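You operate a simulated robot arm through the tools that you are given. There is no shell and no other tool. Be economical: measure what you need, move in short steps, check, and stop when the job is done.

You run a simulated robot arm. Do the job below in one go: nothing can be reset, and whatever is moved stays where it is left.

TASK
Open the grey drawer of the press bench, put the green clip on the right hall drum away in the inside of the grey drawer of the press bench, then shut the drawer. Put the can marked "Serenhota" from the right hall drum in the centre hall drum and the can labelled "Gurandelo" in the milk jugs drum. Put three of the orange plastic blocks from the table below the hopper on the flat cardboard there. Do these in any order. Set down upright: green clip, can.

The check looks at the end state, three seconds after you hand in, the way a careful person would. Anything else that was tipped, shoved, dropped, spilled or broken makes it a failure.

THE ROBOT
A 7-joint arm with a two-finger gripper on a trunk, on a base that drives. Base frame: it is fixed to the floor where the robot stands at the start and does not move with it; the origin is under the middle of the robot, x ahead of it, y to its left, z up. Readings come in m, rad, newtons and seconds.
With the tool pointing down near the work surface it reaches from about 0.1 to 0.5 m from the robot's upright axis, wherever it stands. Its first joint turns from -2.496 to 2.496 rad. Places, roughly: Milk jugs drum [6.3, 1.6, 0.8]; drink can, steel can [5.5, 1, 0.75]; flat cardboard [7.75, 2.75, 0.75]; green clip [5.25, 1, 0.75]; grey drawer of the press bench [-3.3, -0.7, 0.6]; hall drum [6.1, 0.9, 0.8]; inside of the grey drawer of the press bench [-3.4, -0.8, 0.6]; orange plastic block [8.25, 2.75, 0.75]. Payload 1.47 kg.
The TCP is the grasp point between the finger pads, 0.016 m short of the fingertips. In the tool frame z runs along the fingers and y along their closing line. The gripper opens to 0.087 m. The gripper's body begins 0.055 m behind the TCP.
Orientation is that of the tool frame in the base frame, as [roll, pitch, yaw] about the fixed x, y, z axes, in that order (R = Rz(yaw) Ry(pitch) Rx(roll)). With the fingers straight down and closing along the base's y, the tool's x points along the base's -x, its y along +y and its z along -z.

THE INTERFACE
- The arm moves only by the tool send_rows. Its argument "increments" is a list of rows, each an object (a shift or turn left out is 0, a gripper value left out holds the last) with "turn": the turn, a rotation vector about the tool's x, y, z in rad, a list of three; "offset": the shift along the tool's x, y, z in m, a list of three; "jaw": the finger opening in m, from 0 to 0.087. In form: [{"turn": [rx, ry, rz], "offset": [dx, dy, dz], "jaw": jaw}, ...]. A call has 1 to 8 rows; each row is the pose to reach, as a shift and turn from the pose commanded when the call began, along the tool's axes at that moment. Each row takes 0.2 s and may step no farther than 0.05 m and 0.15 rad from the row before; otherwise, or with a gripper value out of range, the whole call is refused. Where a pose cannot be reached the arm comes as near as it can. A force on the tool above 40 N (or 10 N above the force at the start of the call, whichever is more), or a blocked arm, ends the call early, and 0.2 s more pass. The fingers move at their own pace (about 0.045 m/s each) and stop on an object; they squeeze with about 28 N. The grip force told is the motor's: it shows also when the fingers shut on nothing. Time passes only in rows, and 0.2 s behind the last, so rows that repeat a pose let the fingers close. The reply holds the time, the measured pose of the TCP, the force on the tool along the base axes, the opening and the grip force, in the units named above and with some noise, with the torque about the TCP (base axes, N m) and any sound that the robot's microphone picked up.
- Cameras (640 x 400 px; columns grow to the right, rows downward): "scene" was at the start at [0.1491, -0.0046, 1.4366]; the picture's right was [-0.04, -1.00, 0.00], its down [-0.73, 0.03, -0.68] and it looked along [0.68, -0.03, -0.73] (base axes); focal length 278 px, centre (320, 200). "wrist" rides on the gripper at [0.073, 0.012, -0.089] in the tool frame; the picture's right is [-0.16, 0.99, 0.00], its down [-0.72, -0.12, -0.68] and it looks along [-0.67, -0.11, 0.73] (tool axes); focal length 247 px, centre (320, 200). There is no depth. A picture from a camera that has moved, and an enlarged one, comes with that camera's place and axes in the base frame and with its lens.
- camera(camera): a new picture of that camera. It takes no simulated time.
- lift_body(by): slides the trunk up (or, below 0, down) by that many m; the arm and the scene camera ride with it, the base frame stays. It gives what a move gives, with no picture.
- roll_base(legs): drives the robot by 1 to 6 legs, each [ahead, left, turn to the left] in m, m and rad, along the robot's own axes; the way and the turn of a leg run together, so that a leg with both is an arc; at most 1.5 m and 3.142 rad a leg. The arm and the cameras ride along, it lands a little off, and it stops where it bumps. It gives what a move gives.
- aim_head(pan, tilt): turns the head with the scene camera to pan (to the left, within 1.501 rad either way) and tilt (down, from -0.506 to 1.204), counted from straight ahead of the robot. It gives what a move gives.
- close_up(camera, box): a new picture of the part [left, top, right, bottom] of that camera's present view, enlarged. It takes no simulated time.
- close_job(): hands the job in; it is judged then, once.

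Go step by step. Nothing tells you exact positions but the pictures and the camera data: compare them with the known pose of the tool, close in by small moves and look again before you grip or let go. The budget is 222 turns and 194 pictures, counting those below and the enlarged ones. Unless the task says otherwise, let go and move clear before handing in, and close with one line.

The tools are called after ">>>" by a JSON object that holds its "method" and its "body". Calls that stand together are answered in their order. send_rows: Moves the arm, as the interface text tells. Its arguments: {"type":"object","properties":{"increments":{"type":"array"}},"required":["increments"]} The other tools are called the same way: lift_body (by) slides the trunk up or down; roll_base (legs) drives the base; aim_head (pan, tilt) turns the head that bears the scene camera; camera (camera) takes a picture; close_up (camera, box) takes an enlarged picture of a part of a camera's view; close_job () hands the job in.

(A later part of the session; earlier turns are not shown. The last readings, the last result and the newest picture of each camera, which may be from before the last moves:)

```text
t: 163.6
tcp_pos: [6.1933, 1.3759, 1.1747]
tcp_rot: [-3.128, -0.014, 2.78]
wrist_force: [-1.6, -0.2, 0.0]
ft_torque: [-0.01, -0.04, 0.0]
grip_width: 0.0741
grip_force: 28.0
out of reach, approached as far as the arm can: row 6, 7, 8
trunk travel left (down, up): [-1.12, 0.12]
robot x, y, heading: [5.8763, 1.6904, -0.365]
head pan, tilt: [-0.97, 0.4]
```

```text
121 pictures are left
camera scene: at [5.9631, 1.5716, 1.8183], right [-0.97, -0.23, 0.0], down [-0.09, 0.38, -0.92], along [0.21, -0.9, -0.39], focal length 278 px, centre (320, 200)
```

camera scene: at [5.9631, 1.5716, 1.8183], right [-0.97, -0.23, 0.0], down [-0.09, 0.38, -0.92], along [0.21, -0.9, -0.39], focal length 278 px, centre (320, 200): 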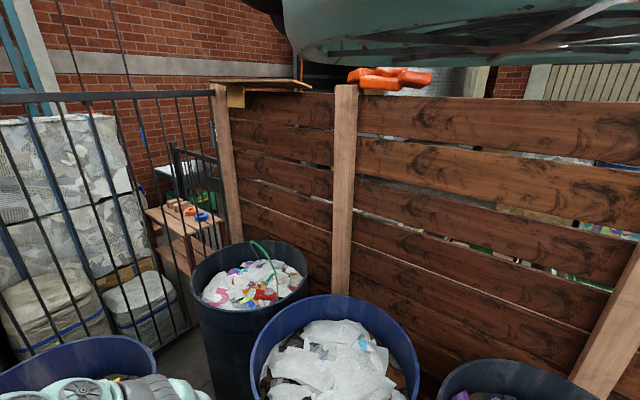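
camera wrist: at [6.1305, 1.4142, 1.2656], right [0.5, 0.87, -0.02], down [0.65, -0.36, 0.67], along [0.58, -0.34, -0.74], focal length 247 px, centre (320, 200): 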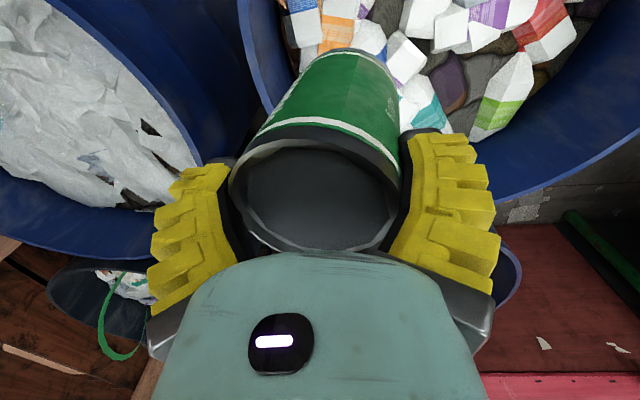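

The can seated a little differently in the grip (now 74 mm) but is still held level. I'll swing on to the middle of the milk-jugs drum and look for a flat spot.

>>> {"method": "send_rows", "body": {"increments": [{"offset": [0.0, 0.045, 0], "turn": [0, 0, -0.1]}, {"offset": [0.002, 0.09, 0], "turn": [0, 0, -0.2]}, {"offset": [0.005, 0.135, 0], "turn": [0, 0, -0.3]}, {"offset": [0.008, 0.18, 0], "turn": [0, 0, -0.4]}]}}

>>> {"method": "camera", "body": {"camera": "wrist"}}

>>> {"method": "aim_head", "body": {"pan": 0.97, "tilt": -0.4}}

>>> {"method": "aim_head", "body": {"pan": 0.55, "tilt": 0.9}}

>>> {"method": "camera", "body": {"camera": "scene"}}

```text
t: 164.6
tcp_pos: [6.2885, 1.5232, 1.1227]
tcp_rot: [-3.134, -0.024, -3.136]
wrist_force: [-0.4, -2.3, -0.3]
ft_torque: [0.11, -0.05, 0.0]
grip_width: 0.0739
grip_force: 28.0
out of reach, approached as far as the arm can: row 1, 2, 3, 4
trunk travel left (down, up): [-1.12, 0.12]
robot x, y, heading: [5.8766, 1.6892, -0.361]
head pan, tilt: [-0.97, 0.4]
```

```text
120 pictures are left
camera wrist: at [6.2168, 1.5364, 1.2132], right [0.15, 0.99, -0.01], down [0.74, -0.11, 0.66], along [0.66, -0.11, -0.75], focal length 247 px, centre (320, 200)
```

wrist: 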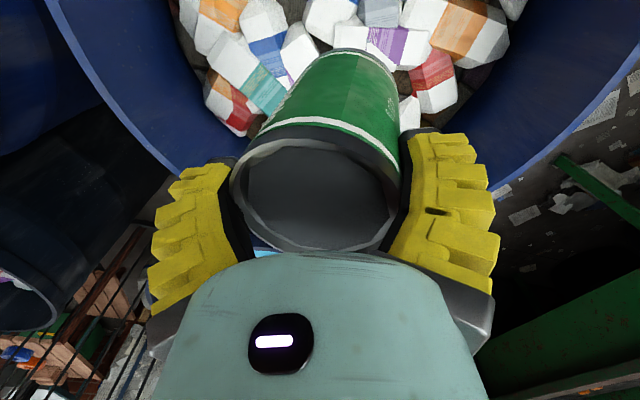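

```text
t: 166.5
tcp_pos: [6.2885, 1.5246, 1.1225]
tcp_rot: [-3.139, -0.022, -3.138]
wrist_force: [0.6, 0.6, -0.6]
ft_torque: [0.0, 0.03, -0.02]
grip_width: 0.0733
grip_force: 27.8
trunk travel left (down, up): [-1.12, 0.12]
robot x, y, heading: [5.876, 1.6869, -0.367]
head pan, tilt: [0.97, -0.4]
```

```text
t: 167.9
tcp_pos: [6.2892, 1.525, 1.1222]
tcp_rot: [-3.139, -0.02, -3.136]
wrist_force: [-0.2, -0.1, 0.3]
ft_torque: [-0.01, 0.0, 0.0]
grip_width: 0.0734
grip_force: 28.0
trunk travel left (down, up): [-1.12, 0.12]
robot x, y, heading: [5.8788, 1.6891, -0.362]
head pan, tilt: [0.55, 0.901]
```

```text
119 pictures are left
camera scene: at [6.007, 1.7075, 1.7815], right [0.57, -0.82, 0.0], down [-0.6, -0.42, -0.68], along [0.56, 0.39, -0.73], focal length 278 px, centre (320, 200)
```

scene: 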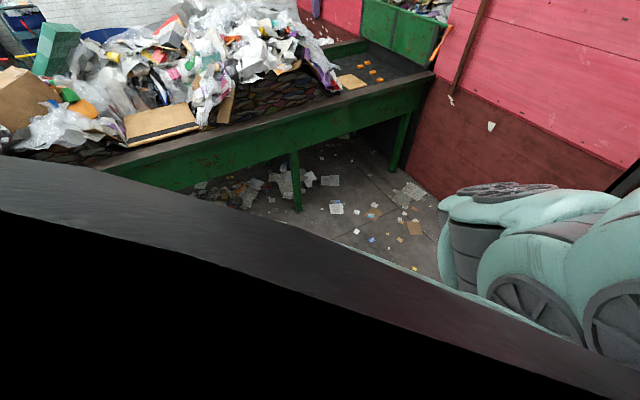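

I can see the orange blocks and cardboard on the table by the hopper for later. Now I'll zoom in on the surface in the milk-jugs drum to choose a spot.

>>> {"method": "close_up", "body": {"camera": "wrist", "box": [150, 0, 540, 190]}}

```text
1.64 times, centred on (345, 95) of wrist
camera zoom: at [6.2175, 1.5369, 1.2133], right [0.15, 0.99, -0.01], down [0.74, -0.11, 0.67], along [0.66, -0.11, -0.75], focal length 405 px, centre (279, 372)
```

zoom: 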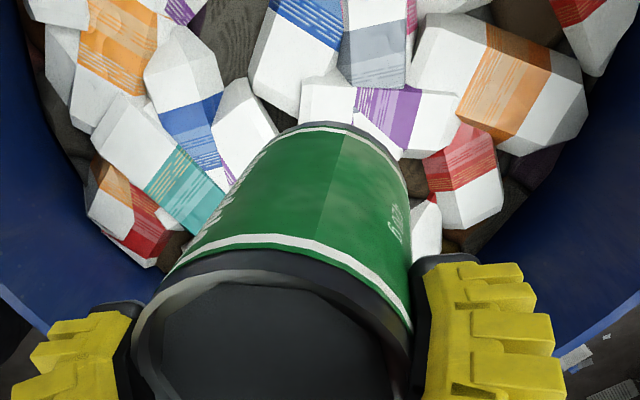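

The cartons lie roughly flat in the middle. I'll lower the trunk toward them in steps and watch the force.

>>> {"method": "lift_body", "body": {"by": -0.16}}

>>> {"method": "camera", "body": {"camera": "wrist"}}

```text
t: 169.8
tcp_pos: [6.2885, 1.5243, 0.9629]
tcp_rot: [-3.137, -0.021, -3.136]
wrist_force: [0.3, 0.5, 0.1]
ft_torque: [0.03, 0.02, -0.03]
grip_width: 0.0731
grip_force: 28.1
trunk travel left (down, up): [-0.96, 0.28]
robot x, y, heading: [5.8773, 1.6877, -0.363]
head pan, tilt: [0.55, 0.901]
```

```text
117 pictures are left
camera wrist: at [6.2177, 1.5372, 1.0533], right [0.15, 0.99, -0.01], down [0.74, -0.11, 0.67], along [0.66, -0.11, -0.75], focal length 247 px, centre (320, 200)
```

wrist: 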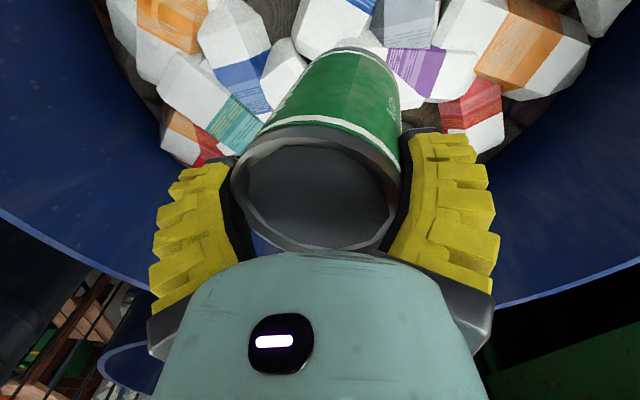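

The can is slightly toward the far side of the heap, so I'll shift 3 cm back toward the middle and lower further in small steps.

>>> {"method": "send_rows", "body": {"increments": [{"offset": [0.015, 0, 0]}, {"offset": [0.03, 0.005, 0]}]}}

>>> {"method": "lift_body", "body": {"by": -0.05}}

>>> {"method": "lift_body", "body": {"by": -0.02}}

>>> {"method": "camera", "body": {"camera": "wrist"}}

```text
t: 170.4
tcp_pos: [6.2819, 1.5254, 0.9634]
tcp_rot: [-3.137, -0.019, -3.135]
wrist_force: [0.4, -1.1, -0.1]
ft_torque: [-0.02, -0.02, -0.02]
grip_width: 0.0732
grip_force: 28.6
out of reach, approached as far as the arm can: row 1, 2
trunk travel left (down, up): [-0.96, 0.28]
robot x, y, heading: [5.8746, 1.686, -0.363]
head pan, tilt: [0.55, 0.901]
```

```text
t: 171.3
tcp_pos: [6.282, 1.5254, 0.913]
tcp_rot: [-3.138, -0.023, -3.136]
wrist_force: [-0.5, -0.2, 0.4]
ft_torque: [0.02, 0.01, -0.03]
grip_width: 0.073
grip_force: 28.2
trunk travel left (down, up): [-0.91, 0.33]
robot x, y, heading: [5.8759, 1.6897, -0.367]
head pan, tilt: [0.55, 0.901]
```

```text
t: 171.9
tcp_pos: [6.2811, 1.5246, 0.8916]
tcp_rot: [-3.14, -0.02, -3.135]
wrist_force: [-0.1, 0.4, -0.8]
ft_torque: [0.02, -0.01, 0.0]
grip_width: 0.0729
grip_force: 28.0
trunk travel left (down, up): [-0.89, 0.35]
robot x, y, heading: [5.8783, 1.6891, -0.365]
head pan, tilt: [0.55, 0.901]
```

```text
116 pictures are left
camera wrist: at [6.2106, 1.5366, 0.9832], right [0.15, 0.99, -0.01], down [0.74, -0.11, 0.67], along [0.66, -0.11, -0.75], focal length 247 px, centre (320, 200)
```

wrist: 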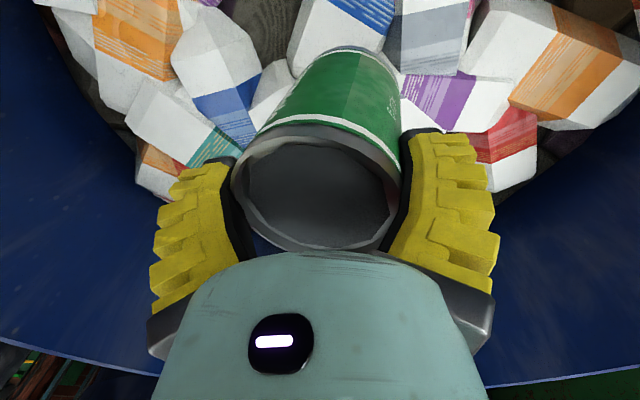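

No contact yet. I'll continue down in 2 cm steps.

>>> {"method": "lift_body", "body": {"by": -0.02}}

>>> {"method": "lift_body", "body": {"by": -0.015}}

>>> {"method": "camera", "body": {"camera": "wrist"}}

```text
t: 172.6
tcp_pos: [6.2826, 1.5245, 0.873]
tcp_rot: [-3.137, -0.02, -3.135]
wrist_force: [0.3, 0.5, -0.1]
ft_torque: [0.0, 0.0, -0.04]
grip_width: 0.0729
grip_force: 27.6
trunk travel left (down, up): [-0.87, 0.37]
robot x, y, heading: [5.8763, 1.6892, -0.366]
head pan, tilt: [0.55, 0.901]
```

```text
t: 173.2
tcp_pos: [6.2821, 1.5251, 0.8576]
tcp_rot: [-3.138, -0.022, -3.137]
wrist_force: [-0.7, 0.2, -0.4]
ft_torque: [-0.02, -0.03, -0.02]
grip_width: 0.0728
grip_force: 27.6
trunk travel left (down, up): [-0.855, 0.385]
robot x, y, heading: [5.8781, 1.6881, -0.368]
head pan, tilt: [0.55, 0.901]
```

```text
115 pictures are left
camera wrist: at [6.2106, 1.5366, 0.9482], right [0.15, 0.99, -0.01], down [0.74, -0.11, 0.67], along [0.66, -0.11, -0.75], focal length 247 px, centre (320, 200)
```

wrist: 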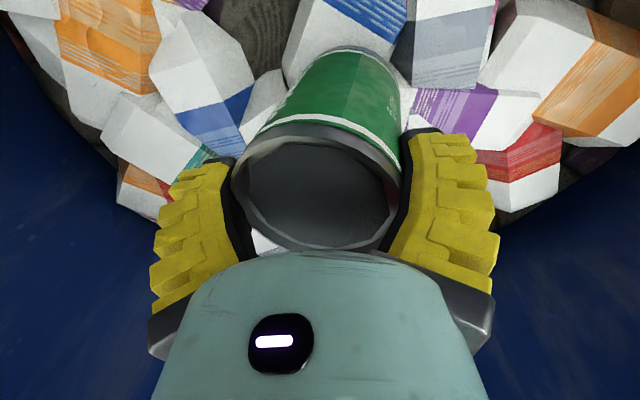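

Still free. Continuing down.

>>> {"method": "lift_body", "body": {"by": -0.015}}

>>> {"method": "lift_body", "body": {"by": -0.015}}

>>> {"method": "camera", "body": {"camera": "wrist"}}

```text
t: 173.8
tcp_pos: [6.2857, 1.5256, 0.8456]
tcp_rot: [-3.14, -0.017, -3.137]
wrist_force: [-0.3, 3.6, 22.6]
ft_torque: [-0.06, 0.0, -0.02]
grip_width: 0.0778
grip_force: 27.9
trunk travel left (down, up): [-0.842, 0.398]
robot x, y, heading: [5.8789, 1.6884, -0.366]
head pan, tilt: [0.55, 0.901]
stopped: the force on the tool passed its limit at 42 N (the readings are from after the stop); the commanded pose is now the measured one
```

```text
t: 174.1
tcp_pos: [6.2857, 1.5254, 0.8432]
tcp_rot: [3.141, -0.015, -3.136]
wrist_force: [-1.3, 4.1, 26.4]
ft_torque: [-0.14, -0.02, 0.0]
grip_width: 0.0785
grip_force: 27.8
trunk travel left (down, up): [-0.84, 0.4]
robot x, y, heading: [5.8776, 1.6888, -0.366]
head pan, tilt: [0.55, 0.901]
stopped: the force on the tool passed its limit at 42 N (the readings are from after the stop); the commanded pose is now the measured one
```

```text
114 pictures are left
camera wrist: at [6.2136, 1.5373, 0.9344], right [0.15, 0.99, 0.0], down [0.74, -0.11, 0.67], along [0.66, -0.1, -0.74], focal length 247 px, centre (320, 200)
```

wrist: 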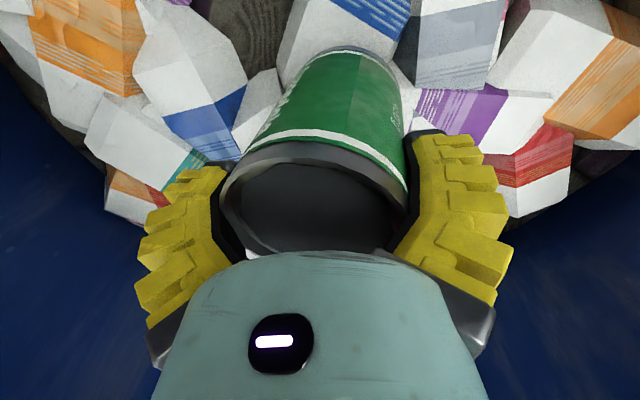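

Contact with a central load. I'll relieve a few millimetres and open the fingers, then look.

>>> {"method": "lift_body", "body": {"by": 0.004}}

>>> {"method": "send_rows", "body": {"increments": [{"jaw": 0.08}, {"jaw": 0.087}, {"jaw": 0.087}, {"jaw": 0.087}]}}

>>> {"method": "camera", "body": {"camera": "wrist"}}

```text
t: 174.6
tcp_pos: [6.2826, 1.5257, 0.8457]
tcp_rot: [-3.14, -0.022, -3.137]
wrist_force: [-0.5, -1.3, 4.0]
ft_torque: [-0.15, 0.03, 0.01]
grip_width: 0.0779
grip_force: 27.7
trunk travel left (down, up): [-0.844, 0.396]
robot x, y, heading: [5.8767, 1.6868, -0.365]
head pan, tilt: [0.55, 0.901]
```

```text
t: 175.6
tcp_pos: [6.2828, 1.5258, 0.8468]
tcp_rot: [-3.14, -0.02, -3.135]
wrist_force: [-0.5, 0.3, 0.2]
ft_torque: [-0.04, -0.01, -0.02]
grip_width: 0.0873
grip_force: 0.1
trunk travel left (down, up): [-0.844, 0.396]
robot x, y, heading: [5.8794, 1.6863, -0.364]
head pan, tilt: [0.55, 0.901]
```

```text
113 pictures are left
camera wrist: at [6.2112, 1.5372, 0.9376], right [0.15, 0.99, 0.0], down [0.74, -0.11, 0.67], along [0.66, -0.1, -0.75], focal length 247 px, centre (320, 200)
```

wrist: 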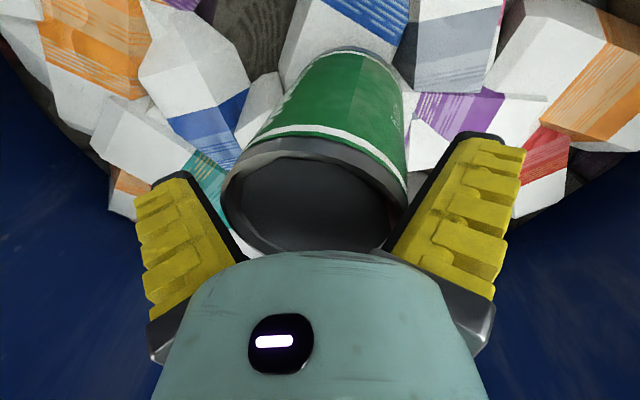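

The can stands by itself between the open fingers. I'll rise straight up and check it.

>>> {"method": "lift_body", "body": {"by": 0.06}}

>>> {"method": "camera", "body": {"camera": "wrist"}}

>>> {"method": "lift_body", "body": {"by": 0.28}}

>>> {"method": "camera", "body": {"camera": "wrist"}}

```text
t: 176.6
tcp_pos: [6.2813, 1.5257, 0.9056]
tcp_rot: [-3.139, -0.02, -3.137]
wrist_force: [-0.3, 0.0, 0.6]
ft_torque: [-0.01, 0.0, -0.01]
grip_width: 0.0871
grip_force: 0.1
trunk travel left (down, up): [-0.904, 0.336]
robot x, y, heading: [5.8741, 1.6865, -0.363]
head pan, tilt: [0.55, 0.901]
```

```text
112 pictures are left
camera wrist: at [6.2111, 1.5372, 0.9976], right [0.15, 0.99, 0.0], down [0.74, -0.11, 0.67], along [0.66, -0.1, -0.75], focal length 247 px, centre (320, 200)
```

wrist: 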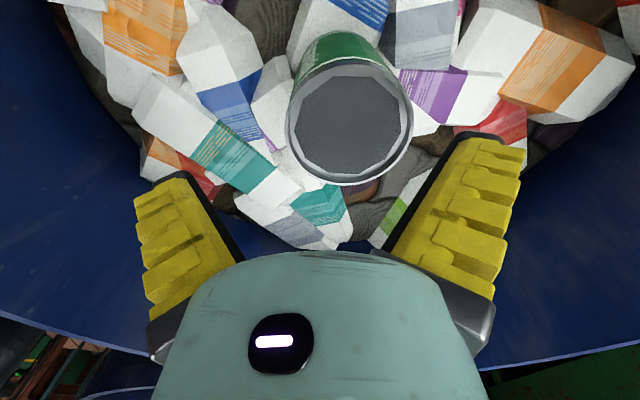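

```text
t: 179.5
tcp_pos: [6.2834, 1.526, 1.1865]
tcp_rot: [-3.14, -0.023, -3.137]
wrist_force: [0.5, 0.4, 0.1]
ft_torque: [0.02, 0.0, -0.04]
grip_width: 0.0873
grip_force: 0.0
trunk travel left (down, up): [-1.184, 0.056]
robot x, y, heading: [5.8771, 1.6873, -0.368]
head pan, tilt: [0.55, 0.901]
```

```text
111 pictures are left
camera wrist: at [6.2112, 1.5372, 1.2776], right [0.15, 0.99, 0.0], down [0.74, -0.11, 0.67], along [0.66, -0.1, -0.75], focal length 247 px, centre (320, 200)
```

wrist: 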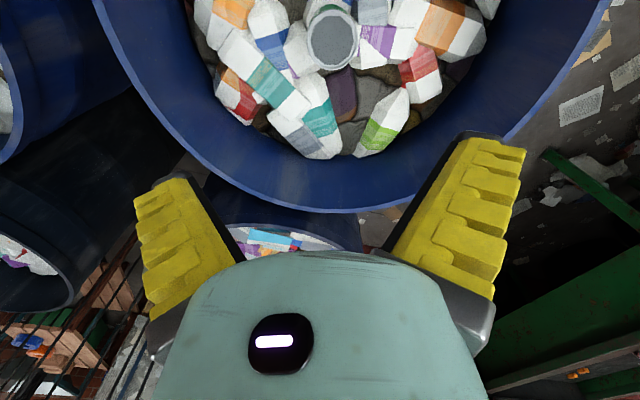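

The Gurandelo can stands upright in the milk-jugs drum. Next is Serenhota: I'll swing the arm back and drive to stand in front of the right hall drum.

>>> {"method": "send_rows", "body": {"increments": [{"offset": [0.019, -0.0417, 0], "turn": [0, 0, 0.105]}, {"offset": [0.0423, -0.0811, 0], "turn": [0, 0, 0.21]}, {"offset": [0.0697, -0.1179, 0], "turn": [0, 0, 0.315]}, {"offset": [0.1007, -0.1516, 0], "turn": [0, 0, 0.42]}, {"offset": [0.1351, -0.1818, 0], "turn": [0, 0, 0.525]}, {"offset": [0.1724, -0.2083, 0], "turn": [0, 0, 0.63]}, {"offset": [0.2124, -0.2308, 0], "turn": [0, 0, 0.735]}, {"offset": [0.2543, -0.2487, 0], "turn": [0, 0, 0.84]}]}}

>>> {"method": "roll_base", "body": {"legs": [[-0.35, -0.37, 0]]}}

>>> {"method": "camera", "body": {"camera": "wrist"}}

```text
t: 181.3
tcp_pos: [6.0242, 1.2674, 1.1964]
tcp_rot: [-3.115, -0.007, 2.3]
wrist_force: [-0.4, -1.4, 1.9]
ft_torque: [0.16, 0.0, -0.04]
grip_width: 0.0873
grip_force: 0.1
trunk travel left (down, up): [-1.184, 0.056]
robot x, y, heading: [5.8775, 1.6857, -0.364]
head pan, tilt: [0.55, 0.901]
```

```text
t: 184.2
tcp_pos: [5.5732, 1.0538, 1.1937]
tcp_rot: [-3.125, -0.012, 2.306]
wrist_force: [0.2, 0.8, -0.1]
ft_torque: [-0.01, -0.03, 0.01]
grip_width: 0.0868
grip_force: 0.0
trunk travel left (down, up): [-1.184, 0.056]
robot x, y, heading: [5.4226, 1.4689, -0.363]
head pan, tilt: [0.55, 0.901]
```

```text
110 pictures are left
camera wrist: at [5.5355, 1.1156, 1.2835], right [0.84, 0.55, -0.02], down [0.41, -0.61, 0.67], along [0.36, -0.57, -0.74], focal length 247 px, centre (320, 200)
```

wrist: 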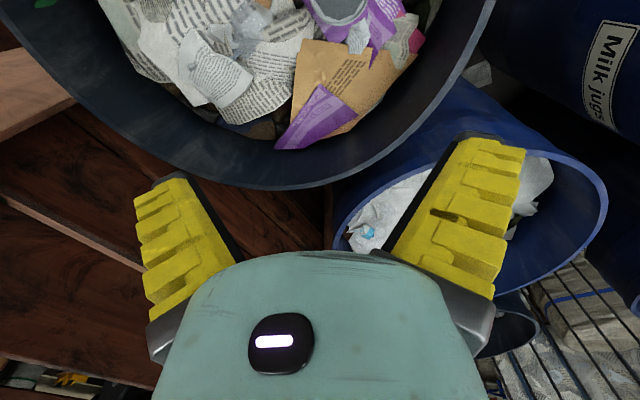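

The robot stands at (5.42, 1.47). I'll move the tool above Serenhota, high over the hoop, with the closing line along the hoop.

>>> {"method": "send_rows", "body": {"increments": [{"offset": [0.044, -0.017, 0], "turn": [0, 0, -0.02]}, {"offset": [0.088, -0.035, 0], "turn": [0, 0, -0.05]}, {"offset": [0.132, -0.052, 0], "turn": [0, 0, -0.08]}, {"offset": [0.177, -0.07, 0], "turn": [0, 0, -0.11]}, {"offset": [0.2215, -0.087, 0], "turn": [0, 0, -0.11]}]}}

>>> {"method": "camera", "body": {"camera": "wrist"}}

```text
t: 185.4
tcp_pos: [5.3766, 1.1564, 1.2024]
tcp_rot: [-3.129, -0.011, 2.418]
wrist_force: [0.3, -0.4, 0.1]
ft_torque: [0.0, -0.01, 0.0]
grip_width: 0.0868
grip_force: 0.0
out of reach, approached as far as the arm can: row 5
trunk travel left (down, up): [-1.184, 0.056]
robot x, y, heading: [5.4217, 1.4672, -0.365]
head pan, tilt: [0.55, 0.901]
```

```text
109 pictures are left
camera wrist: at [5.3299, 1.2138, 1.2925], right [0.77, 0.64, -0.01], down [0.48, -0.56, 0.67], along [0.42, -0.53, -0.74], focal length 247 px, centre (320, 200)
```

wrist: 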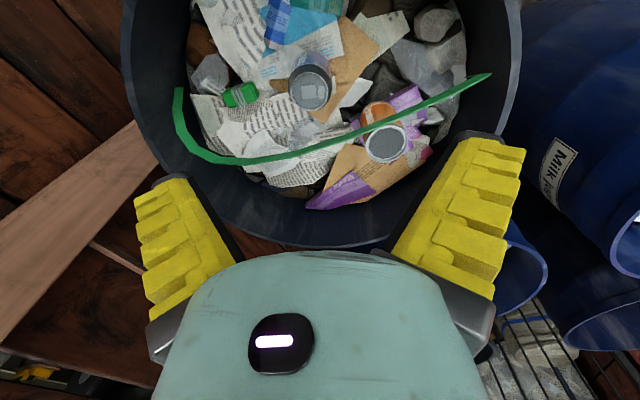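

From this side Serenhota and the clip are both clear of the hoop line (hoop apex near (5.386, 1.045, 1.03)). I'll lean the tool away from the hoop and set up for descent.

>>> {"method": "send_rows", "body": {"increments": [{"offset": [-0.007, -0.008, 0], "turn": [0, -0.09, 0]}, {"offset": [-0.015, -0.017, 0], "turn": [0, -0.17, 0]}, {"offset": [-0.022, -0.0255, 0], "turn": [0, -0.25, 0]}]}}

>>> {"method": "camera", "body": {"camera": "wrist"}}

```text
t: 186.4
tcp_pos: [5.4537, 1.1361, 1.1911]
tcp_rot: [3.085, 0.223, 2.527]
wrist_force: [0.6, -0.1, -0.6]
ft_torque: [0.04, -0.02, -0.01]
grip_width: 0.0872
grip_force: 0.1
out of reach, approached as far as the arm can: row 1, 2, 3
trunk travel left (down, up): [-1.184, 0.056]
robot x, y, heading: [5.4211, 1.4674, -0.362]
head pan, tilt: [0.55, 0.901]
stopped in row 3: the arm was blocked; the commanded pose is now the measured one
```

```text
108 pictures are left
camera wrist: at [5.3829, 1.1944, 1.2639], right [0.68, 0.72, 0.09], down [0.37, -0.45, 0.82], along [0.63, -0.53, -0.57], focal length 247 px, centre (320, 200)
```

wrist: 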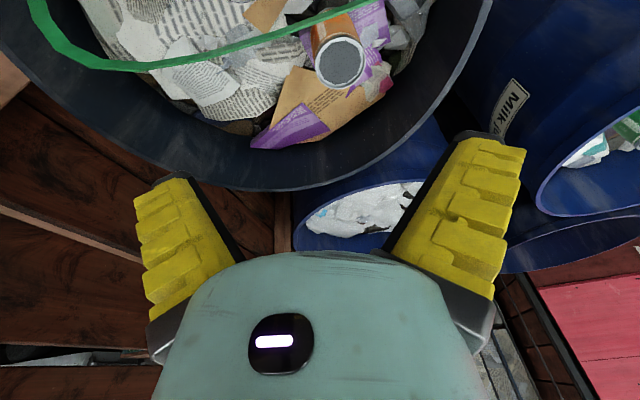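

The arm is too folded at this range. I'll back the base off 7 cm, then shift the tool sideways to the staging point beside the hoop.

>>> {"method": "roll_base", "body": {"legs": [[-0.05, 0.065, 0]]}}

>>> {"method": "send_rows", "body": {"increments": [{"offset": [0.004, -0.036, -0.003]}, {"offset": [0.009, -0.073, -0.006]}, {"offset": [0.014, -0.11, -0.01]}]}}

>>> {"method": "camera", "body": {"camera": "wrist"}}

```text
t: 187.5
tcp_pos: [5.4271, 1.2127, 1.1942]
tcp_rot: [3.091, 0.22, 2.53]
wrist_force: [-0.6, -0.7, -0.1]
ft_torque: [-0.02, -0.01, 0.01]
grip_width: 0.0871
grip_force: 0.0
trunk travel left (down, up): [-1.184, 0.056]
robot x, y, heading: [5.3972, 1.5463, -0.364]
head pan, tilt: [0.55, 0.901]
```

```text
t: 188.3
tcp_pos: [5.4023, 1.2054, 1.2102]
tcp_rot: [3.09, 0.22, 2.53]
wrist_force: [-0.4, -0.1, 0.0]
ft_torque: [0.01, -0.04, 0.02]
grip_width: 0.087
grip_force: 0.0
out of reach, approached as far as the arm can: row 1, 2, 3
trunk travel left (down, up): [-1.184, 0.056]
robot x, y, heading: [5.3989, 1.5418, -0.366]
head pan, tilt: [0.55, 0.901]
```

```text
107 pictures are left
camera wrist: at [5.331, 1.2646, 1.2822], right [0.68, 0.72, 0.08], down [0.37, -0.44, 0.82], along [0.63, -0.53, -0.57], focal length 247 px, centre (320, 200)
```

wrist: 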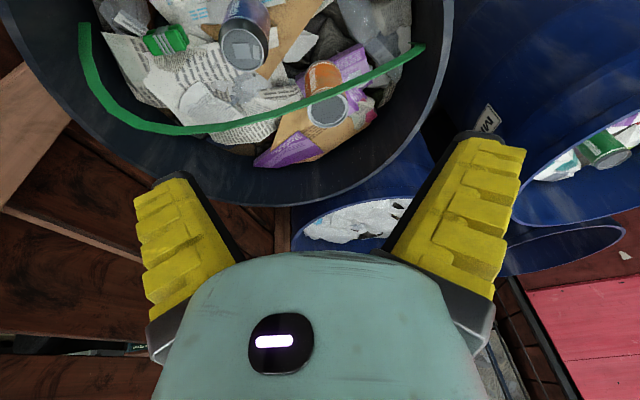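

The wrist dislikes that yaw. I'll use a yaw nearer to radial (2.0) with an outward lean, which still keeps the hand clear of the hoop, and move to the staging point.

>>> {"method": "send_rows", "body": {"increments": [{"offset": [0, 0, 0], "turn": [0.029, -0.007, 0.129]}, {"offset": [-0.006, -0.02, 0.003], "turn": [0.058, -0.014, 0.258]}, {"offset": [-0.012, -0.04, 0.005], "turn": [0.088, -0.021, 0.387]}, {"offset": [-0.018, -0.06, 0.008], "turn": [0.117, -0.029, 0.516]}, {"offset": [-0.0246, -0.083, 0.011], "turn": [0.117, -0.029, 0.516]}]}}

>>> {"method": "camera", "body": {"camera": "wrist"}}

```text
t: 189.5
tcp_pos: [5.3936, 1.1695, 1.2309]
tcp_rot: [3.079, 0.21, 2.006]
wrist_force: [-1.2, 0.8, -0.2]
ft_torque: [-0.09, -0.05, 0.0]
grip_width: 0.0871
grip_force: 0.1
out of reach, approached as far as the arm can: row 2, 3, 4, 5
trunk travel left (down, up): [-1.184, 0.056]
robot x, y, heading: [5.3953, 1.5413, -0.365]
head pan, tilt: [0.55, 0.901]
```

```text
106 pictures are left
camera wrist: at [5.361, 1.2541, 1.3043], right [0.95, 0.29, 0.09], down [0.1, -0.58, 0.81], along [0.29, -0.76, -0.58], focal length 247 px, centre (320, 200)
```

wrist: 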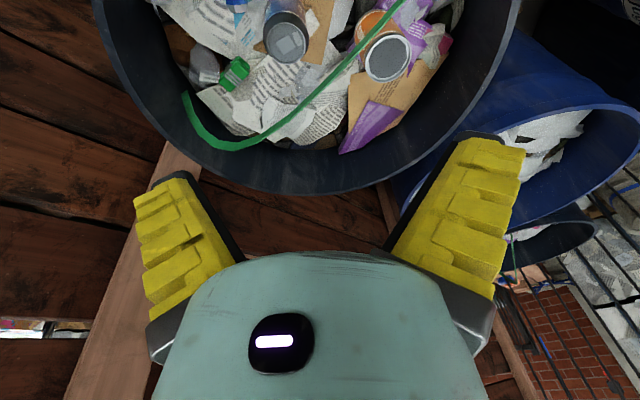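

The arm won't extend in this pose, so I'll shift the base 5 cm instead and then lower the trunk beside the hoop.

>>> {"method": "roll_base", "body": {"legs": [[0.003, -0.049, 0]]}}

>>> {"method": "camera", "body": {"camera": "wrist"}}

```text
t: 190.4
tcp_pos: [5.3806, 1.1209, 1.2302]
tcp_rot: [3.078, 0.209, 2.012]
wrist_force: [-0.3, 0.1, 0.2]
ft_torque: [0.0, -0.03, 0.02]
grip_width: 0.0869
grip_force: 0.1
trunk travel left (down, up): [-1.184, 0.056]
robot x, y, heading: [5.3833, 1.4971, -0.364]
head pan, tilt: [0.55, 0.901]
```

```text
105 pictures are left
camera wrist: at [5.3483, 1.2058, 1.3037], right [0.95, 0.29, 0.1], down [0.1, -0.58, 0.81], along [0.29, -0.76, -0.58], focal length 247 px, centre (320, 200)
```

wrist: 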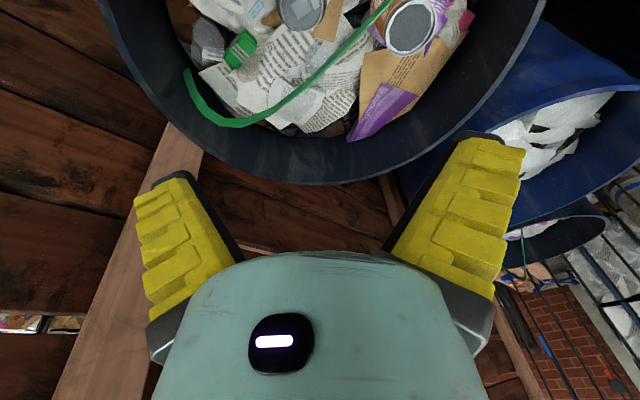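

Staged at n ≈ −5 cm from the hoop plane. I'll lower to just above the hoop's height and look.

>>> {"method": "lift_body", "body": {"by": -0.14}}

>>> {"method": "camera", "body": {"camera": "wrist"}}

```text
t: 192.1
tcp_pos: [5.3816, 1.121, 1.091]
tcp_rot: [3.076, 0.209, 2.013]
wrist_force: [-0.4, -0.7, -0.4]
ft_torque: [0.0, -0.02, 0.0]
grip_width: 0.0871
grip_force: 0.1
trunk travel left (down, up): [-1.044, 0.196]
robot x, y, heading: [5.3817, 1.4964, -0.362]
head pan, tilt: [0.55, 0.901]
```

```text
104 pictures are left
camera wrist: at [5.3482, 1.2057, 1.1638], right [0.95, 0.29, 0.1], down [0.1, -0.58, 0.81], along [0.29, -0.76, -0.58], focal length 247 px, centre (320, 200)
```

wrist: 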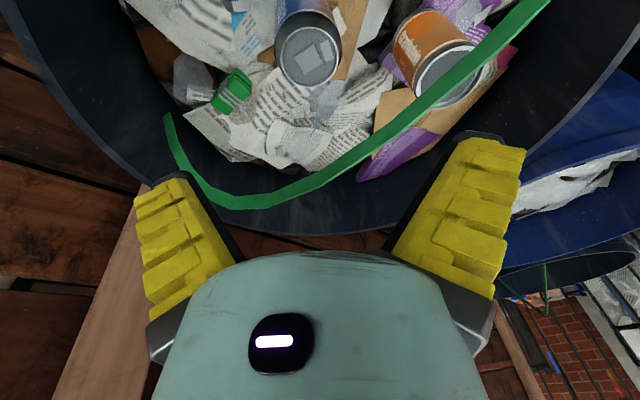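

The hoop is about 6–7 cm beyond the tool. Lowering further to just above the can's lid.

>>> {"method": "lift_body", "body": {"by": -0.09}}

>>> {"method": "camera", "body": {"camera": "wrist"}}

```text
t: 193.3
tcp_pos: [5.3821, 1.1211, 1.0016]
tcp_rot: [3.075, 0.21, 2.012]
wrist_force: [1.0, -0.3, 0.0]
ft_torque: [0.06, 0.01, 0.01]
grip_width: 0.087
grip_force: 0.1
trunk travel left (down, up): [-0.954, 0.286]
robot x, y, heading: [5.3804, 1.4974, -0.367]
head pan, tilt: [0.55, 0.901]
```

```text
103 pictures are left
camera wrist: at [5.3482, 1.2056, 1.0738], right [0.95, 0.29, 0.1], down [0.1, -0.58, 0.81], along [0.29, -0.76, -0.58], focal length 247 px, centre (320, 200)
```

wrist: 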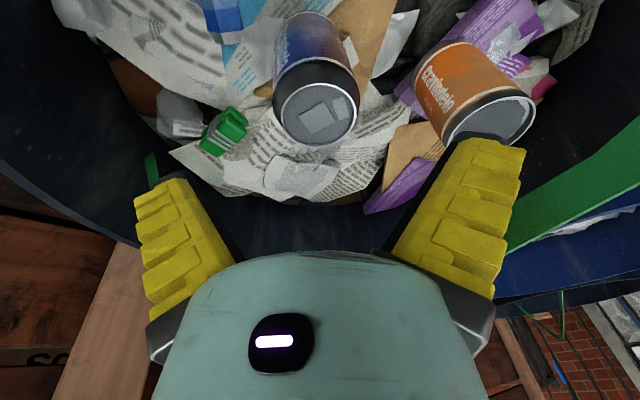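

The lid lies right on the tool axis about 9–10 cm ahead. I'll go down and nudge the base forward so as to follow the axis.

>>> {"method": "lift_body", "body": {"by": -0.05}}

>>> {"method": "roll_base", "body": {"legs": [[0.017, -0.017, 0]]}}

>>> {"method": "camera", "body": {"camera": "wrist"}}

```text
t: 194.3
tcp_pos: [5.3825, 1.1218, 0.9492]
tcp_rot: [3.077, 0.21, 2.011]
wrist_force: [0.0, -0.2, -0.7]
ft_torque: [-0.01, 0.01, -0.02]
grip_width: 0.0872
grip_force: 0.0
trunk travel left (down, up): [-0.904, 0.336]
robot x, y, heading: [5.3873, 1.5002, -0.362]
head pan, tilt: [0.55, 0.901]
```

```text
t: 195.1
tcp_pos: [5.3918, 1.0993, 0.9517]
tcp_rot: [3.076, 0.21, 2.012]
wrist_force: [-0.1, -0.7, -1.0]
ft_torque: [0.02, -0.01, 0.01]
grip_width: 0.0871
grip_force: 0.0
trunk travel left (down, up): [-0.904, 0.336]
robot x, y, heading: [5.3929, 1.4766, -0.366]
head pan, tilt: [0.55, 0.901]
```

```text
102 pictures are left
camera wrist: at [5.3578, 1.1839, 1.0237], right [0.95, 0.29, 0.1], down [0.1, -0.58, 0.81], along [0.29, -0.76, -0.58], focal length 247 px, centre (320, 200)
```

wrist: 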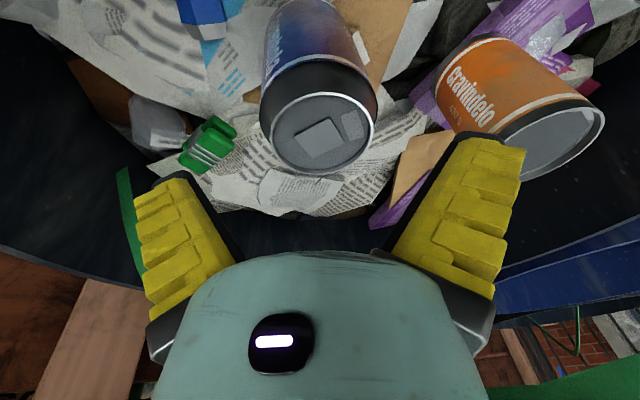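

The lid is centred between the fingers and about 4 cm ahead. I'll lower 6.5 cm and close.

>>> {"method": "lift_body", "body": {"by": -0.065}}

>>> {"method": "send_rows", "body": {"increments": [{"jaw": 0.06}, {"jaw": 0.045}, {"jaw": 0.045}, {"jaw": 0.045}, {"jaw": 0.045}]}}

>>> {"method": "camera", "body": {"camera": "wrist"}}

```text
t: 196.1
tcp_pos: [5.3921, 1.0986, 0.8853]
tcp_rot: [3.075, 0.209, 2.013]
wrist_force: [0.1, 0.1, 0.4]
ft_torque: [-0.03, -0.01, -0.01]
grip_width: 0.0867
grip_force: 0.1
trunk travel left (down, up): [-0.839, 0.401]
robot x, y, heading: [5.3944, 1.4768, -0.363]
head pan, tilt: [0.55, 0.901]
```

```text
t: 197.3
tcp_pos: [5.3906, 1.0995, 0.8856]
tcp_rot: [3.077, 0.211, 2.013]
wrist_force: [-0.2, -0.1, 4.5]
ft_torque: [0.02, 0.1, -0.01]
grip_width: 0.0672
grip_force: 27.9
trunk travel left (down, up): [-0.839, 0.401]
robot x, y, heading: [5.3897, 1.4754, -0.363]
head pan, tilt: [0.55, 0.901]
```

```text
101 pictures are left
camera wrist: at [5.3576, 1.1835, 0.9589], right [0.95, 0.29, 0.1], down [0.1, -0.58, 0.81], along [0.29, -0.76, -0.58], focal length 247 px, centre (320, 200)
```

wrist: 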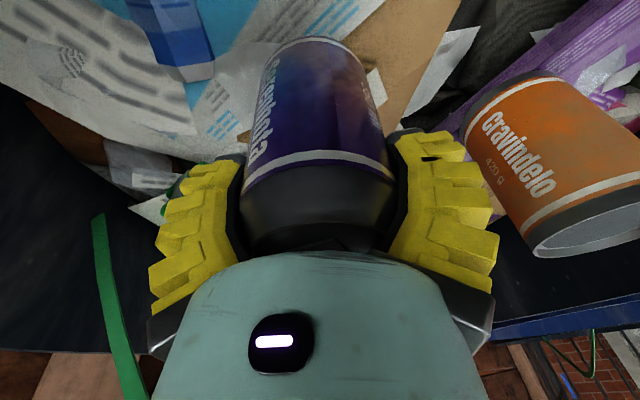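

Serenhota is gripped (67 mm). I'll lift 4 cm, pull back away from the hoop with the base, then go up.

>>> {"method": "lift_body", "body": {"by": 0.04}}

>>> {"method": "roll_base", "body": {"legs": [[-0.045, 0.045, 0]]}}

>>> {"method": "camera", "body": {"camera": "wrist"}}

```text
t: 198.2
tcp_pos: [5.3921, 1.0992, 0.9257]
tcp_rot: [3.078, 0.21, 2.013]
wrist_force: [0.0, 0.3, -0.2]
ft_torque: [0.02, 0.04, 0.0]
grip_width: 0.0671
grip_force: 28.4
trunk travel left (down, up): [-0.879, 0.361]
robot x, y, heading: [5.3922, 1.4763, -0.366]
head pan, tilt: [0.55, 0.901]
```

```text
t: 199.1
tcp_pos: [5.3649, 1.1566, 0.9251]
tcp_rot: [3.077, 0.209, 2.013]
wrist_force: [-0.1, -0.7, 0.0]
ft_torque: [0.06, 0.01, 0.01]
grip_width: 0.0673
grip_force: 28.1
trunk travel left (down, up): [-0.879, 0.361]
robot x, y, heading: [5.3678, 1.5325, -0.368]
head pan, tilt: [0.55, 0.901]
```

```text
100 pictures are left
camera wrist: at [5.3313, 1.2414, 0.9987], right [0.95, 0.29, 0.1], down [0.1, -0.58, 0.81], along [0.29, -0.76, -0.58], focal length 247 px, centre (320, 200)
```

wrist: 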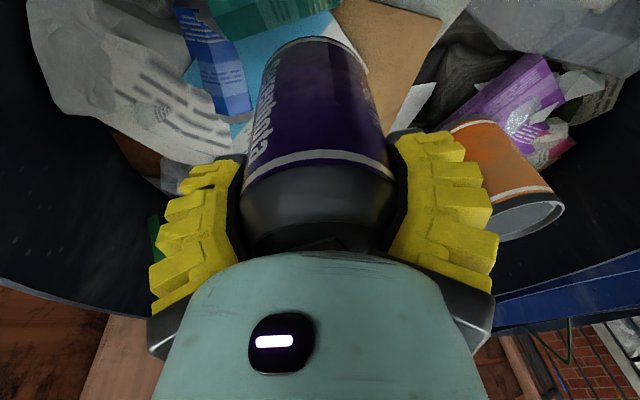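

Clear of the hoop. I'll raise fully and drive over to stand in front of the centre hall drum.

>>> {"method": "lift_body", "body": {"by": 0.32}}

>>> {"method": "roll_base", "body": {"legs": [[0.67, -0.042, 0]]}}

>>> {"method": "camera", "body": {"camera": "wrist"}}

```text
t: 202.3
tcp_pos: [5.3646, 1.1585, 1.2447]
tcp_rot: [3.078, 0.21, 2.013]
wrist_force: [0.8, -0.4, -1.0]
ft_torque: [0.0, 0.02, -0.03]
grip_width: 0.0669
grip_force: 27.9
trunk travel left (down, up): [-1.199, 0.041]
robot x, y, heading: [5.3678, 1.532, -0.362]
head pan, tilt: [0.55, 0.901]
```

```text
t: 206.1
tcp_pos: [5.9922, 0.8792, 1.2462]
tcp_rot: [3.078, 0.21, 2.024]
wrist_force: [-1.0, -0.2, 0.5]
ft_torque: [0.05, -0.03, 0.02]
grip_width: 0.0668
grip_force: 27.9
trunk travel left (down, up): [-1.199, 0.041]
robot x, y, heading: [5.9896, 1.2517, -0.352]
head pan, tilt: [0.55, 0.901]
```

```text
99 pictures are left
camera wrist: at [5.9568, 0.9634, 1.3187], right [0.95, 0.31, 0.1], down [0.11, -0.58, 0.81], along [0.3, -0.75, -0.58], focal length 247 px, centre (320, 200)
```

wrist: 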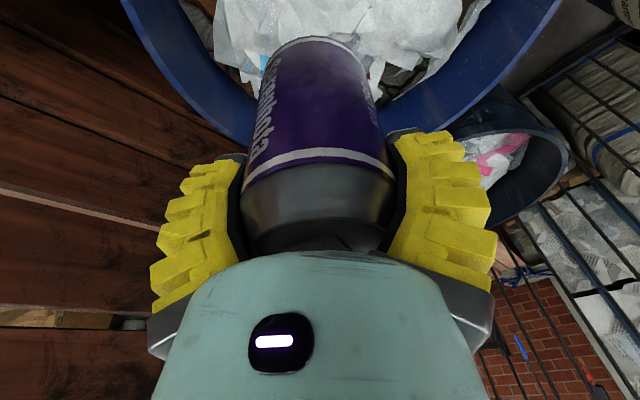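

Over the centre drum, slightly left of its middle. I'll shift 5 cm right and lower partway.

>>> {"method": "roll_base", "body": {"legs": [[0.05, 0.01, 0]]}}

>>> {"method": "lift_body", "body": {"by": -0.25}}

>>> {"method": "camera", "body": {"camera": "wrist"}}

```text
t: 207.0
tcp_pos: [6.0411, 0.8723, 1.2452]
tcp_rot: [3.077, 0.209, 2.026]
wrist_force: [0.3, 0.9, -0.2]
ft_torque: [0.0, -0.02, 0.0]
grip_width: 0.0664
grip_force: 28.0
trunk travel left (down, up): [-1.199, 0.041]
robot x, y, heading: [6.0386, 1.2476, -0.355]
head pan, tilt: [0.55, 0.901]
```

```text
t: 209.6
tcp_pos: [6.0419, 0.8706, 0.9965]
tcp_rot: [3.077, 0.209, 2.026]
wrist_force: [-0.3, 0.4, 0.3]
ft_torque: [0.0, 0.02, 0.01]
grip_width: 0.0664
grip_force: 27.6
trunk travel left (down, up): [-0.949, 0.291]
robot x, y, heading: [6.0362, 1.2476, -0.351]
head pan, tilt: [0.55, 0.901]
```

```text
98 pictures are left
camera wrist: at [6.0074, 0.9556, 1.0687], right [0.95, 0.31, 0.1], down [0.11, -0.58, 0.81], along [0.3, -0.75, -0.58], focal length 247 px, centre (320, 200)
```

wrist: 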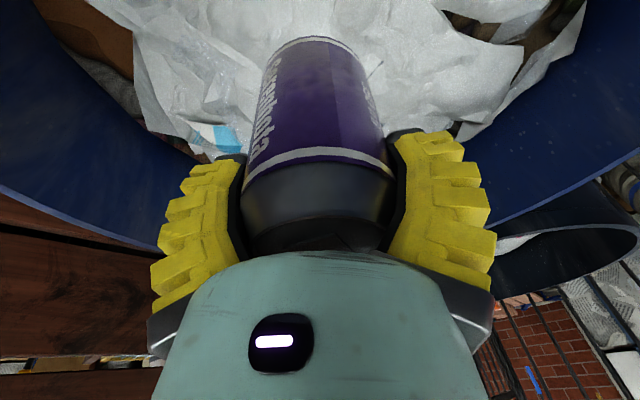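

White film lies fairly flat underneath. Lowering in small steps until contact.

>>> {"method": "lift_body", "body": {"by": -0.06}}

>>> {"method": "lift_body", "body": {"by": -0.025}}

>>> {"method": "camera", "body": {"camera": "wrist"}}

```text
t: 210.6
tcp_pos: [6.042, 0.8727, 0.9346]
tcp_rot: [3.077, 0.209, 2.027]
wrist_force: [0.6, 0.3, -0.6]
ft_torque: [-0.01, -0.03, -0.01]
grip_width: 0.0665
grip_force: 28.2
trunk travel left (down, up): [-0.889, 0.351]
robot x, y, heading: [6.0363, 1.2471, -0.353]
head pan, tilt: [0.55, 0.901]
```

```text
t: 211.3
tcp_pos: [6.0419, 0.872, 0.9109]
tcp_rot: [3.077, 0.208, 2.025]
wrist_force: [-0.4, 0.9, -0.6]
ft_torque: [0.02, -0.03, 0.0]
grip_width: 0.0662
grip_force: 27.8
trunk travel left (down, up): [-0.864, 0.376]
robot x, y, heading: [6.0401, 1.2456, -0.354]
head pan, tilt: [0.55, 0.901]
```

```text
97 pictures are left
camera wrist: at [6.0073, 0.9555, 0.9837], right [0.95, 0.31, 0.1], down [0.11, -0.58, 0.81], along [0.3, -0.75, -0.58], focal length 247 px, centre (320, 200)
```

wrist: 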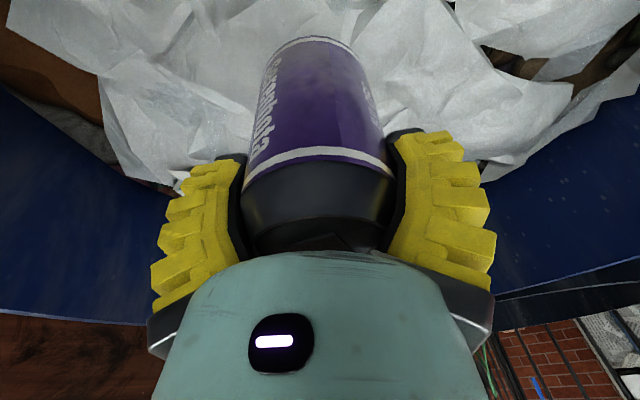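

Still no contact; I continue down in small steps.

>>> {"method": "lift_body", "body": {"by": -0.015}}

>>> {"method": "lift_body", "body": {"by": -0.012}}

>>> {"method": "camera", "body": {"camera": "wrist"}}

```text
t: 211.9
tcp_pos: [6.042, 0.8712, 0.8952]
tcp_rot: [3.077, 0.21, 2.027]
wrist_force: [0.2, -1.1, 0.7]
ft_torque: [0.01, -0.04, 0.01]
grip_width: 0.0664
grip_force: 28.0
trunk travel left (down, up): [-0.849, 0.391]
robot x, y, heading: [6.039, 1.2496, -0.356]
head pan, tilt: [0.55, 0.901]
```

```text
t: 212.5
tcp_pos: [6.0434, 0.8707, 0.8855]
tcp_rot: [3.079, 0.213, 2.028]
wrist_force: [5.3, 4.4, 27.6]
ft_torque: [0.16, 0.0, 0.0]
grip_width: 0.0673
grip_force: 28.0
trunk travel left (down, up): [-0.837, 0.403]
robot x, y, heading: [6.0359, 1.2474, -0.354]
head pan, tilt: [0.55, 0.901]
```

```text
96 pictures are left
camera wrist: at [6.0086, 0.9538, 0.9577], right [0.95, 0.31, 0.1], down [0.1, -0.58, 0.81], along [0.3, -0.76, -0.58], focal length 247 px, centre (320, 200)
```

wrist: 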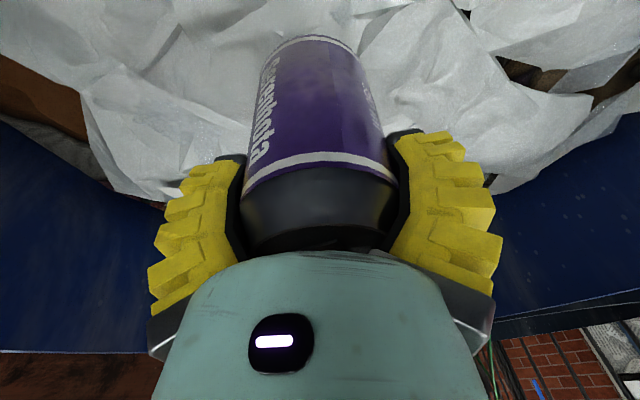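

Contact at 27 N. I'll back off 5 mm and open the fingers gradually, then look.

>>> {"method": "lift_body", "body": {"by": 0.005}}

>>> {"method": "send_rows", "body": {"increments": [{"jaw": 0.07}, {"jaw": 0.074}, {"jaw": 0.078}, {"jaw": 0.082}, {"jaw": 0.087}, {"jaw": 0.087}]}}

>>> {"method": "camera", "body": {"camera": "wrist"}}

```text
t: 213.1
tcp_pos: [6.0422, 0.8716, 0.8883]
tcp_rot: [3.077, 0.21, 2.025]
wrist_force: [-0.3, -0.2, -1.4]
ft_torque: [0.02, 0.03, -0.06]
grip_width: 0.067
grip_force: 27.9
trunk travel left (down, up): [-0.842, 0.398]
robot x, y, heading: [6.0404, 1.2469, -0.352]
head pan, tilt: [0.55, 0.901]
```

```text
t: 214.5
tcp_pos: [6.0421, 0.8717, 0.8888]
tcp_rot: [3.077, 0.209, 2.026]
wrist_force: [0.5, -0.2, -0.2]
ft_torque: [0.0, 0.01, -0.05]
grip_width: 0.0869
grip_force: 0.0
trunk travel left (down, up): [-0.842, 0.398]
robot x, y, heading: [6.0398, 1.2459, -0.352]
head pan, tilt: [0.55, 0.901]
```

```text
95 pictures are left
camera wrist: at [6.0074, 0.9556, 0.9616], right [0.95, 0.31, 0.1], down [0.11, -0.58, 0.81], along [0.3, -0.75, -0.58], focal length 247 px, centre (320, 200)
```

wrist: 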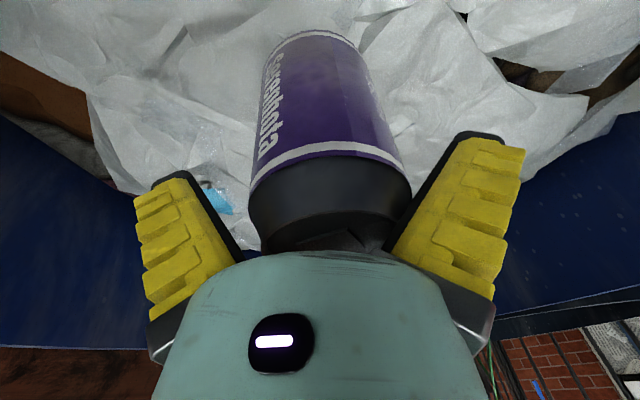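

The can shifted slightly toward the hand. I'll let it settle and look once more before rising.

>>> {"method": "send_rows", "body": {"increments": [{"jaw": 0.087}, {"jaw": 0.087}, {"jaw": 0.087}, {"jaw": 0.087}]}}

>>> {"method": "camera", "body": {"camera": "wrist"}}

```text
t: 215.5
tcp_pos: [6.0424, 0.8723, 0.8891]
tcp_rot: [3.076, 0.21, 2.027]
wrist_force: [0.1, 0.9, 0.2]
ft_torque: [0.0, 0.03, 0.02]
grip_width: 0.087
grip_force: 0.0
trunk travel left (down, up): [-0.842, 0.398]
robot x, y, heading: [6.0373, 1.2458, -0.349]
head pan, tilt: [0.55, 0.901]
```

```text
94 pictures are left
camera wrist: at [6.0074, 0.9556, 0.9617], right [0.95, 0.31, 0.1], down [0.11, -0.58, 0.81], along [0.3, -0.75, -0.58], focal length 247 px, centre (320, 200)
```

wrist: 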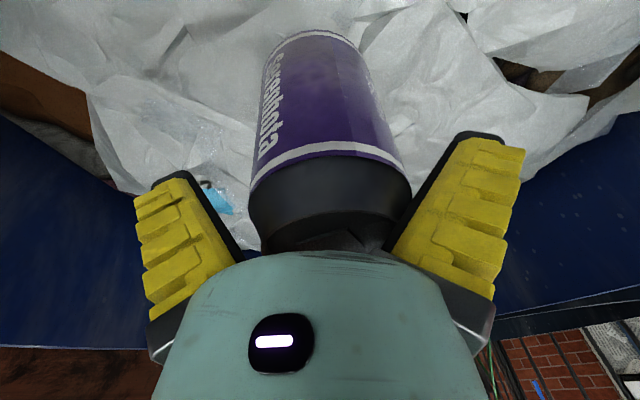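

Stable and no force. I'll rise a little and check whether it stands by itself.

>>> {"method": "lift_body", "body": {"by": 0.03}}

>>> {"method": "camera", "body": {"camera": "wrist"}}

>>> {"method": "lift_body", "body": {"by": 0.06}}

>>> {"method": "camera", "body": {"camera": "wrist"}}

```text
t: 216.2
tcp_pos: [6.0418, 0.8723, 0.9188]
tcp_rot: [3.077, 0.211, 2.025]
wrist_force: [0.4, 0.8, -0.4]
ft_torque: [-0.02, 0.02, 0.01]
grip_width: 0.0869
grip_force: 0.0
trunk travel left (down, up): [-0.872, 0.368]
robot x, y, heading: [6.0364, 1.2466, -0.351]
head pan, tilt: [0.55, 0.901]
```

```text
93 pictures are left
camera wrist: at [6.0074, 0.9558, 0.9916], right [0.95, 0.31, 0.1], down [0.11, -0.58, 0.81], along [0.3, -0.75, -0.58], focal length 247 px, centre (320, 200)
```

wrist: 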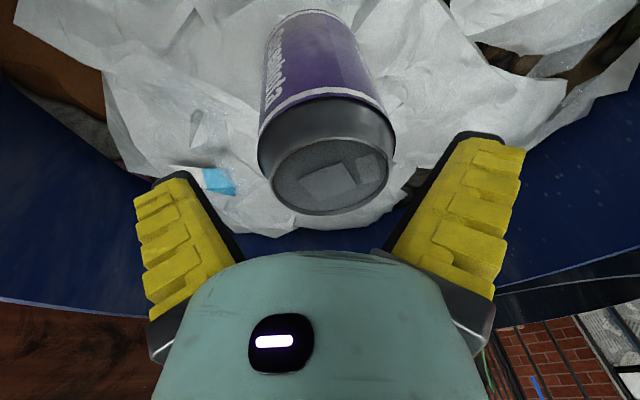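

```text
t: 217.2
tcp_pos: [6.0417, 0.8732, 0.9792]
tcp_rot: [3.078, 0.21, 2.022]
wrist_force: [-0.5, 0.3, -1.3]
ft_torque: [-0.01, 0.02, -0.04]
grip_width: 0.0869
grip_force: 0.0
trunk travel left (down, up): [-0.932, 0.308]
robot x, y, heading: [6.0376, 1.2491, -0.349]
head pan, tilt: [0.55, 0.901]
```

```text
92 pictures are left
camera wrist: at [6.0074, 0.9558, 1.0516], right [0.95, 0.31, 0.1], down [0.11, -0.58, 0.81], along [0.3, -0.75, -0.58], focal length 247 px, centre (320, 200)
```

wrist: 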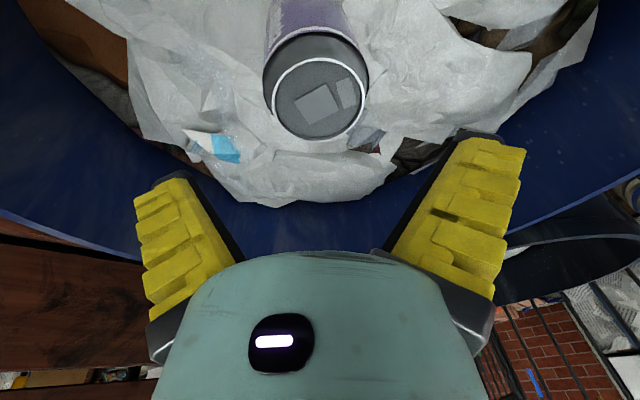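

Serenhota stands upright in the centre drum. For the clip under the hoop, the forearm must come from the other side, so I'll back out to open floor and re-pose the arm to the robot's left, which should mirror the elbow.

>>> {"method": "lift_body", "body": {"by": 0.3}}

>>> {"method": "roll_base", "body": {"legs": [[-0.59, 0.476, 0]]}}

>>> {"method": "send_rows", "body": {"increments": [{"offset": [0, 0.04, 0], "turn": [0, 0.1, -0.1]}, {"offset": [0.004, 0.08, 0], "turn": [0, 0.2, -0.2]}, {"offset": [0.012, 0.12, 0], "turn": [0, 0.2, -0.32]}, {"offset": [0.024, 0.16, 0], "turn": [0, 0.2, -0.44]}, {"offset": [0.04, 0.2, 0], "turn": [0, 0.2, -0.56]}, {"offset": [0.06, 0.235, 0], "turn": [0, 0.2, -0.68]}, {"offset": [0.085, 0.27, 0], "turn": [0, 0.2, -0.8]}]}}

```text
t: 220.2
tcp_pos: [6.0417, 0.8715, 1.278]
tcp_rot: [3.078, 0.21, 2.027]
wrist_force: [-0.4, 0.5, 0.1]
ft_torque: [0.01, 0.01, -0.03]
grip_width: 0.0872
grip_force: 0.0
trunk travel left (down, up): [-1.232, 0.008]
robot x, y, heading: [6.0374, 1.2458, -0.356]
head pan, tilt: [0.55, 0.901]
```

```text
t: 224.3
tcp_pos: [5.659, 1.5116, 1.2783]
tcp_rot: [3.076, 0.21, 2.03]
wrist_force: [-0.1, 0.5, 0.5]
ft_torque: [0.01, 0.0, 0.0]
grip_width: 0.0868
grip_force: 0.0
trunk travel left (down, up): [-1.232, 0.008]
robot x, y, heading: [5.6577, 1.8857, -0.346]
head pan, tilt: [0.55, 0.901]
```

```text
t: 225.9
tcp_pos: [5.8623, 1.7082, 1.2783]
tcp_rot: [-3.11, 0.01, 2.838]
wrist_force: [-1.0, 0.0, 0.4]
ft_torque: [0.02, -0.03, 0.0]
grip_width: 0.0868
grip_force: 0.1
trunk travel left (down, up): [-1.232, 0.008]
robot x, y, heading: [5.6524, 1.8852, -0.35]
head pan, tilt: [0.55, 0.901]
```

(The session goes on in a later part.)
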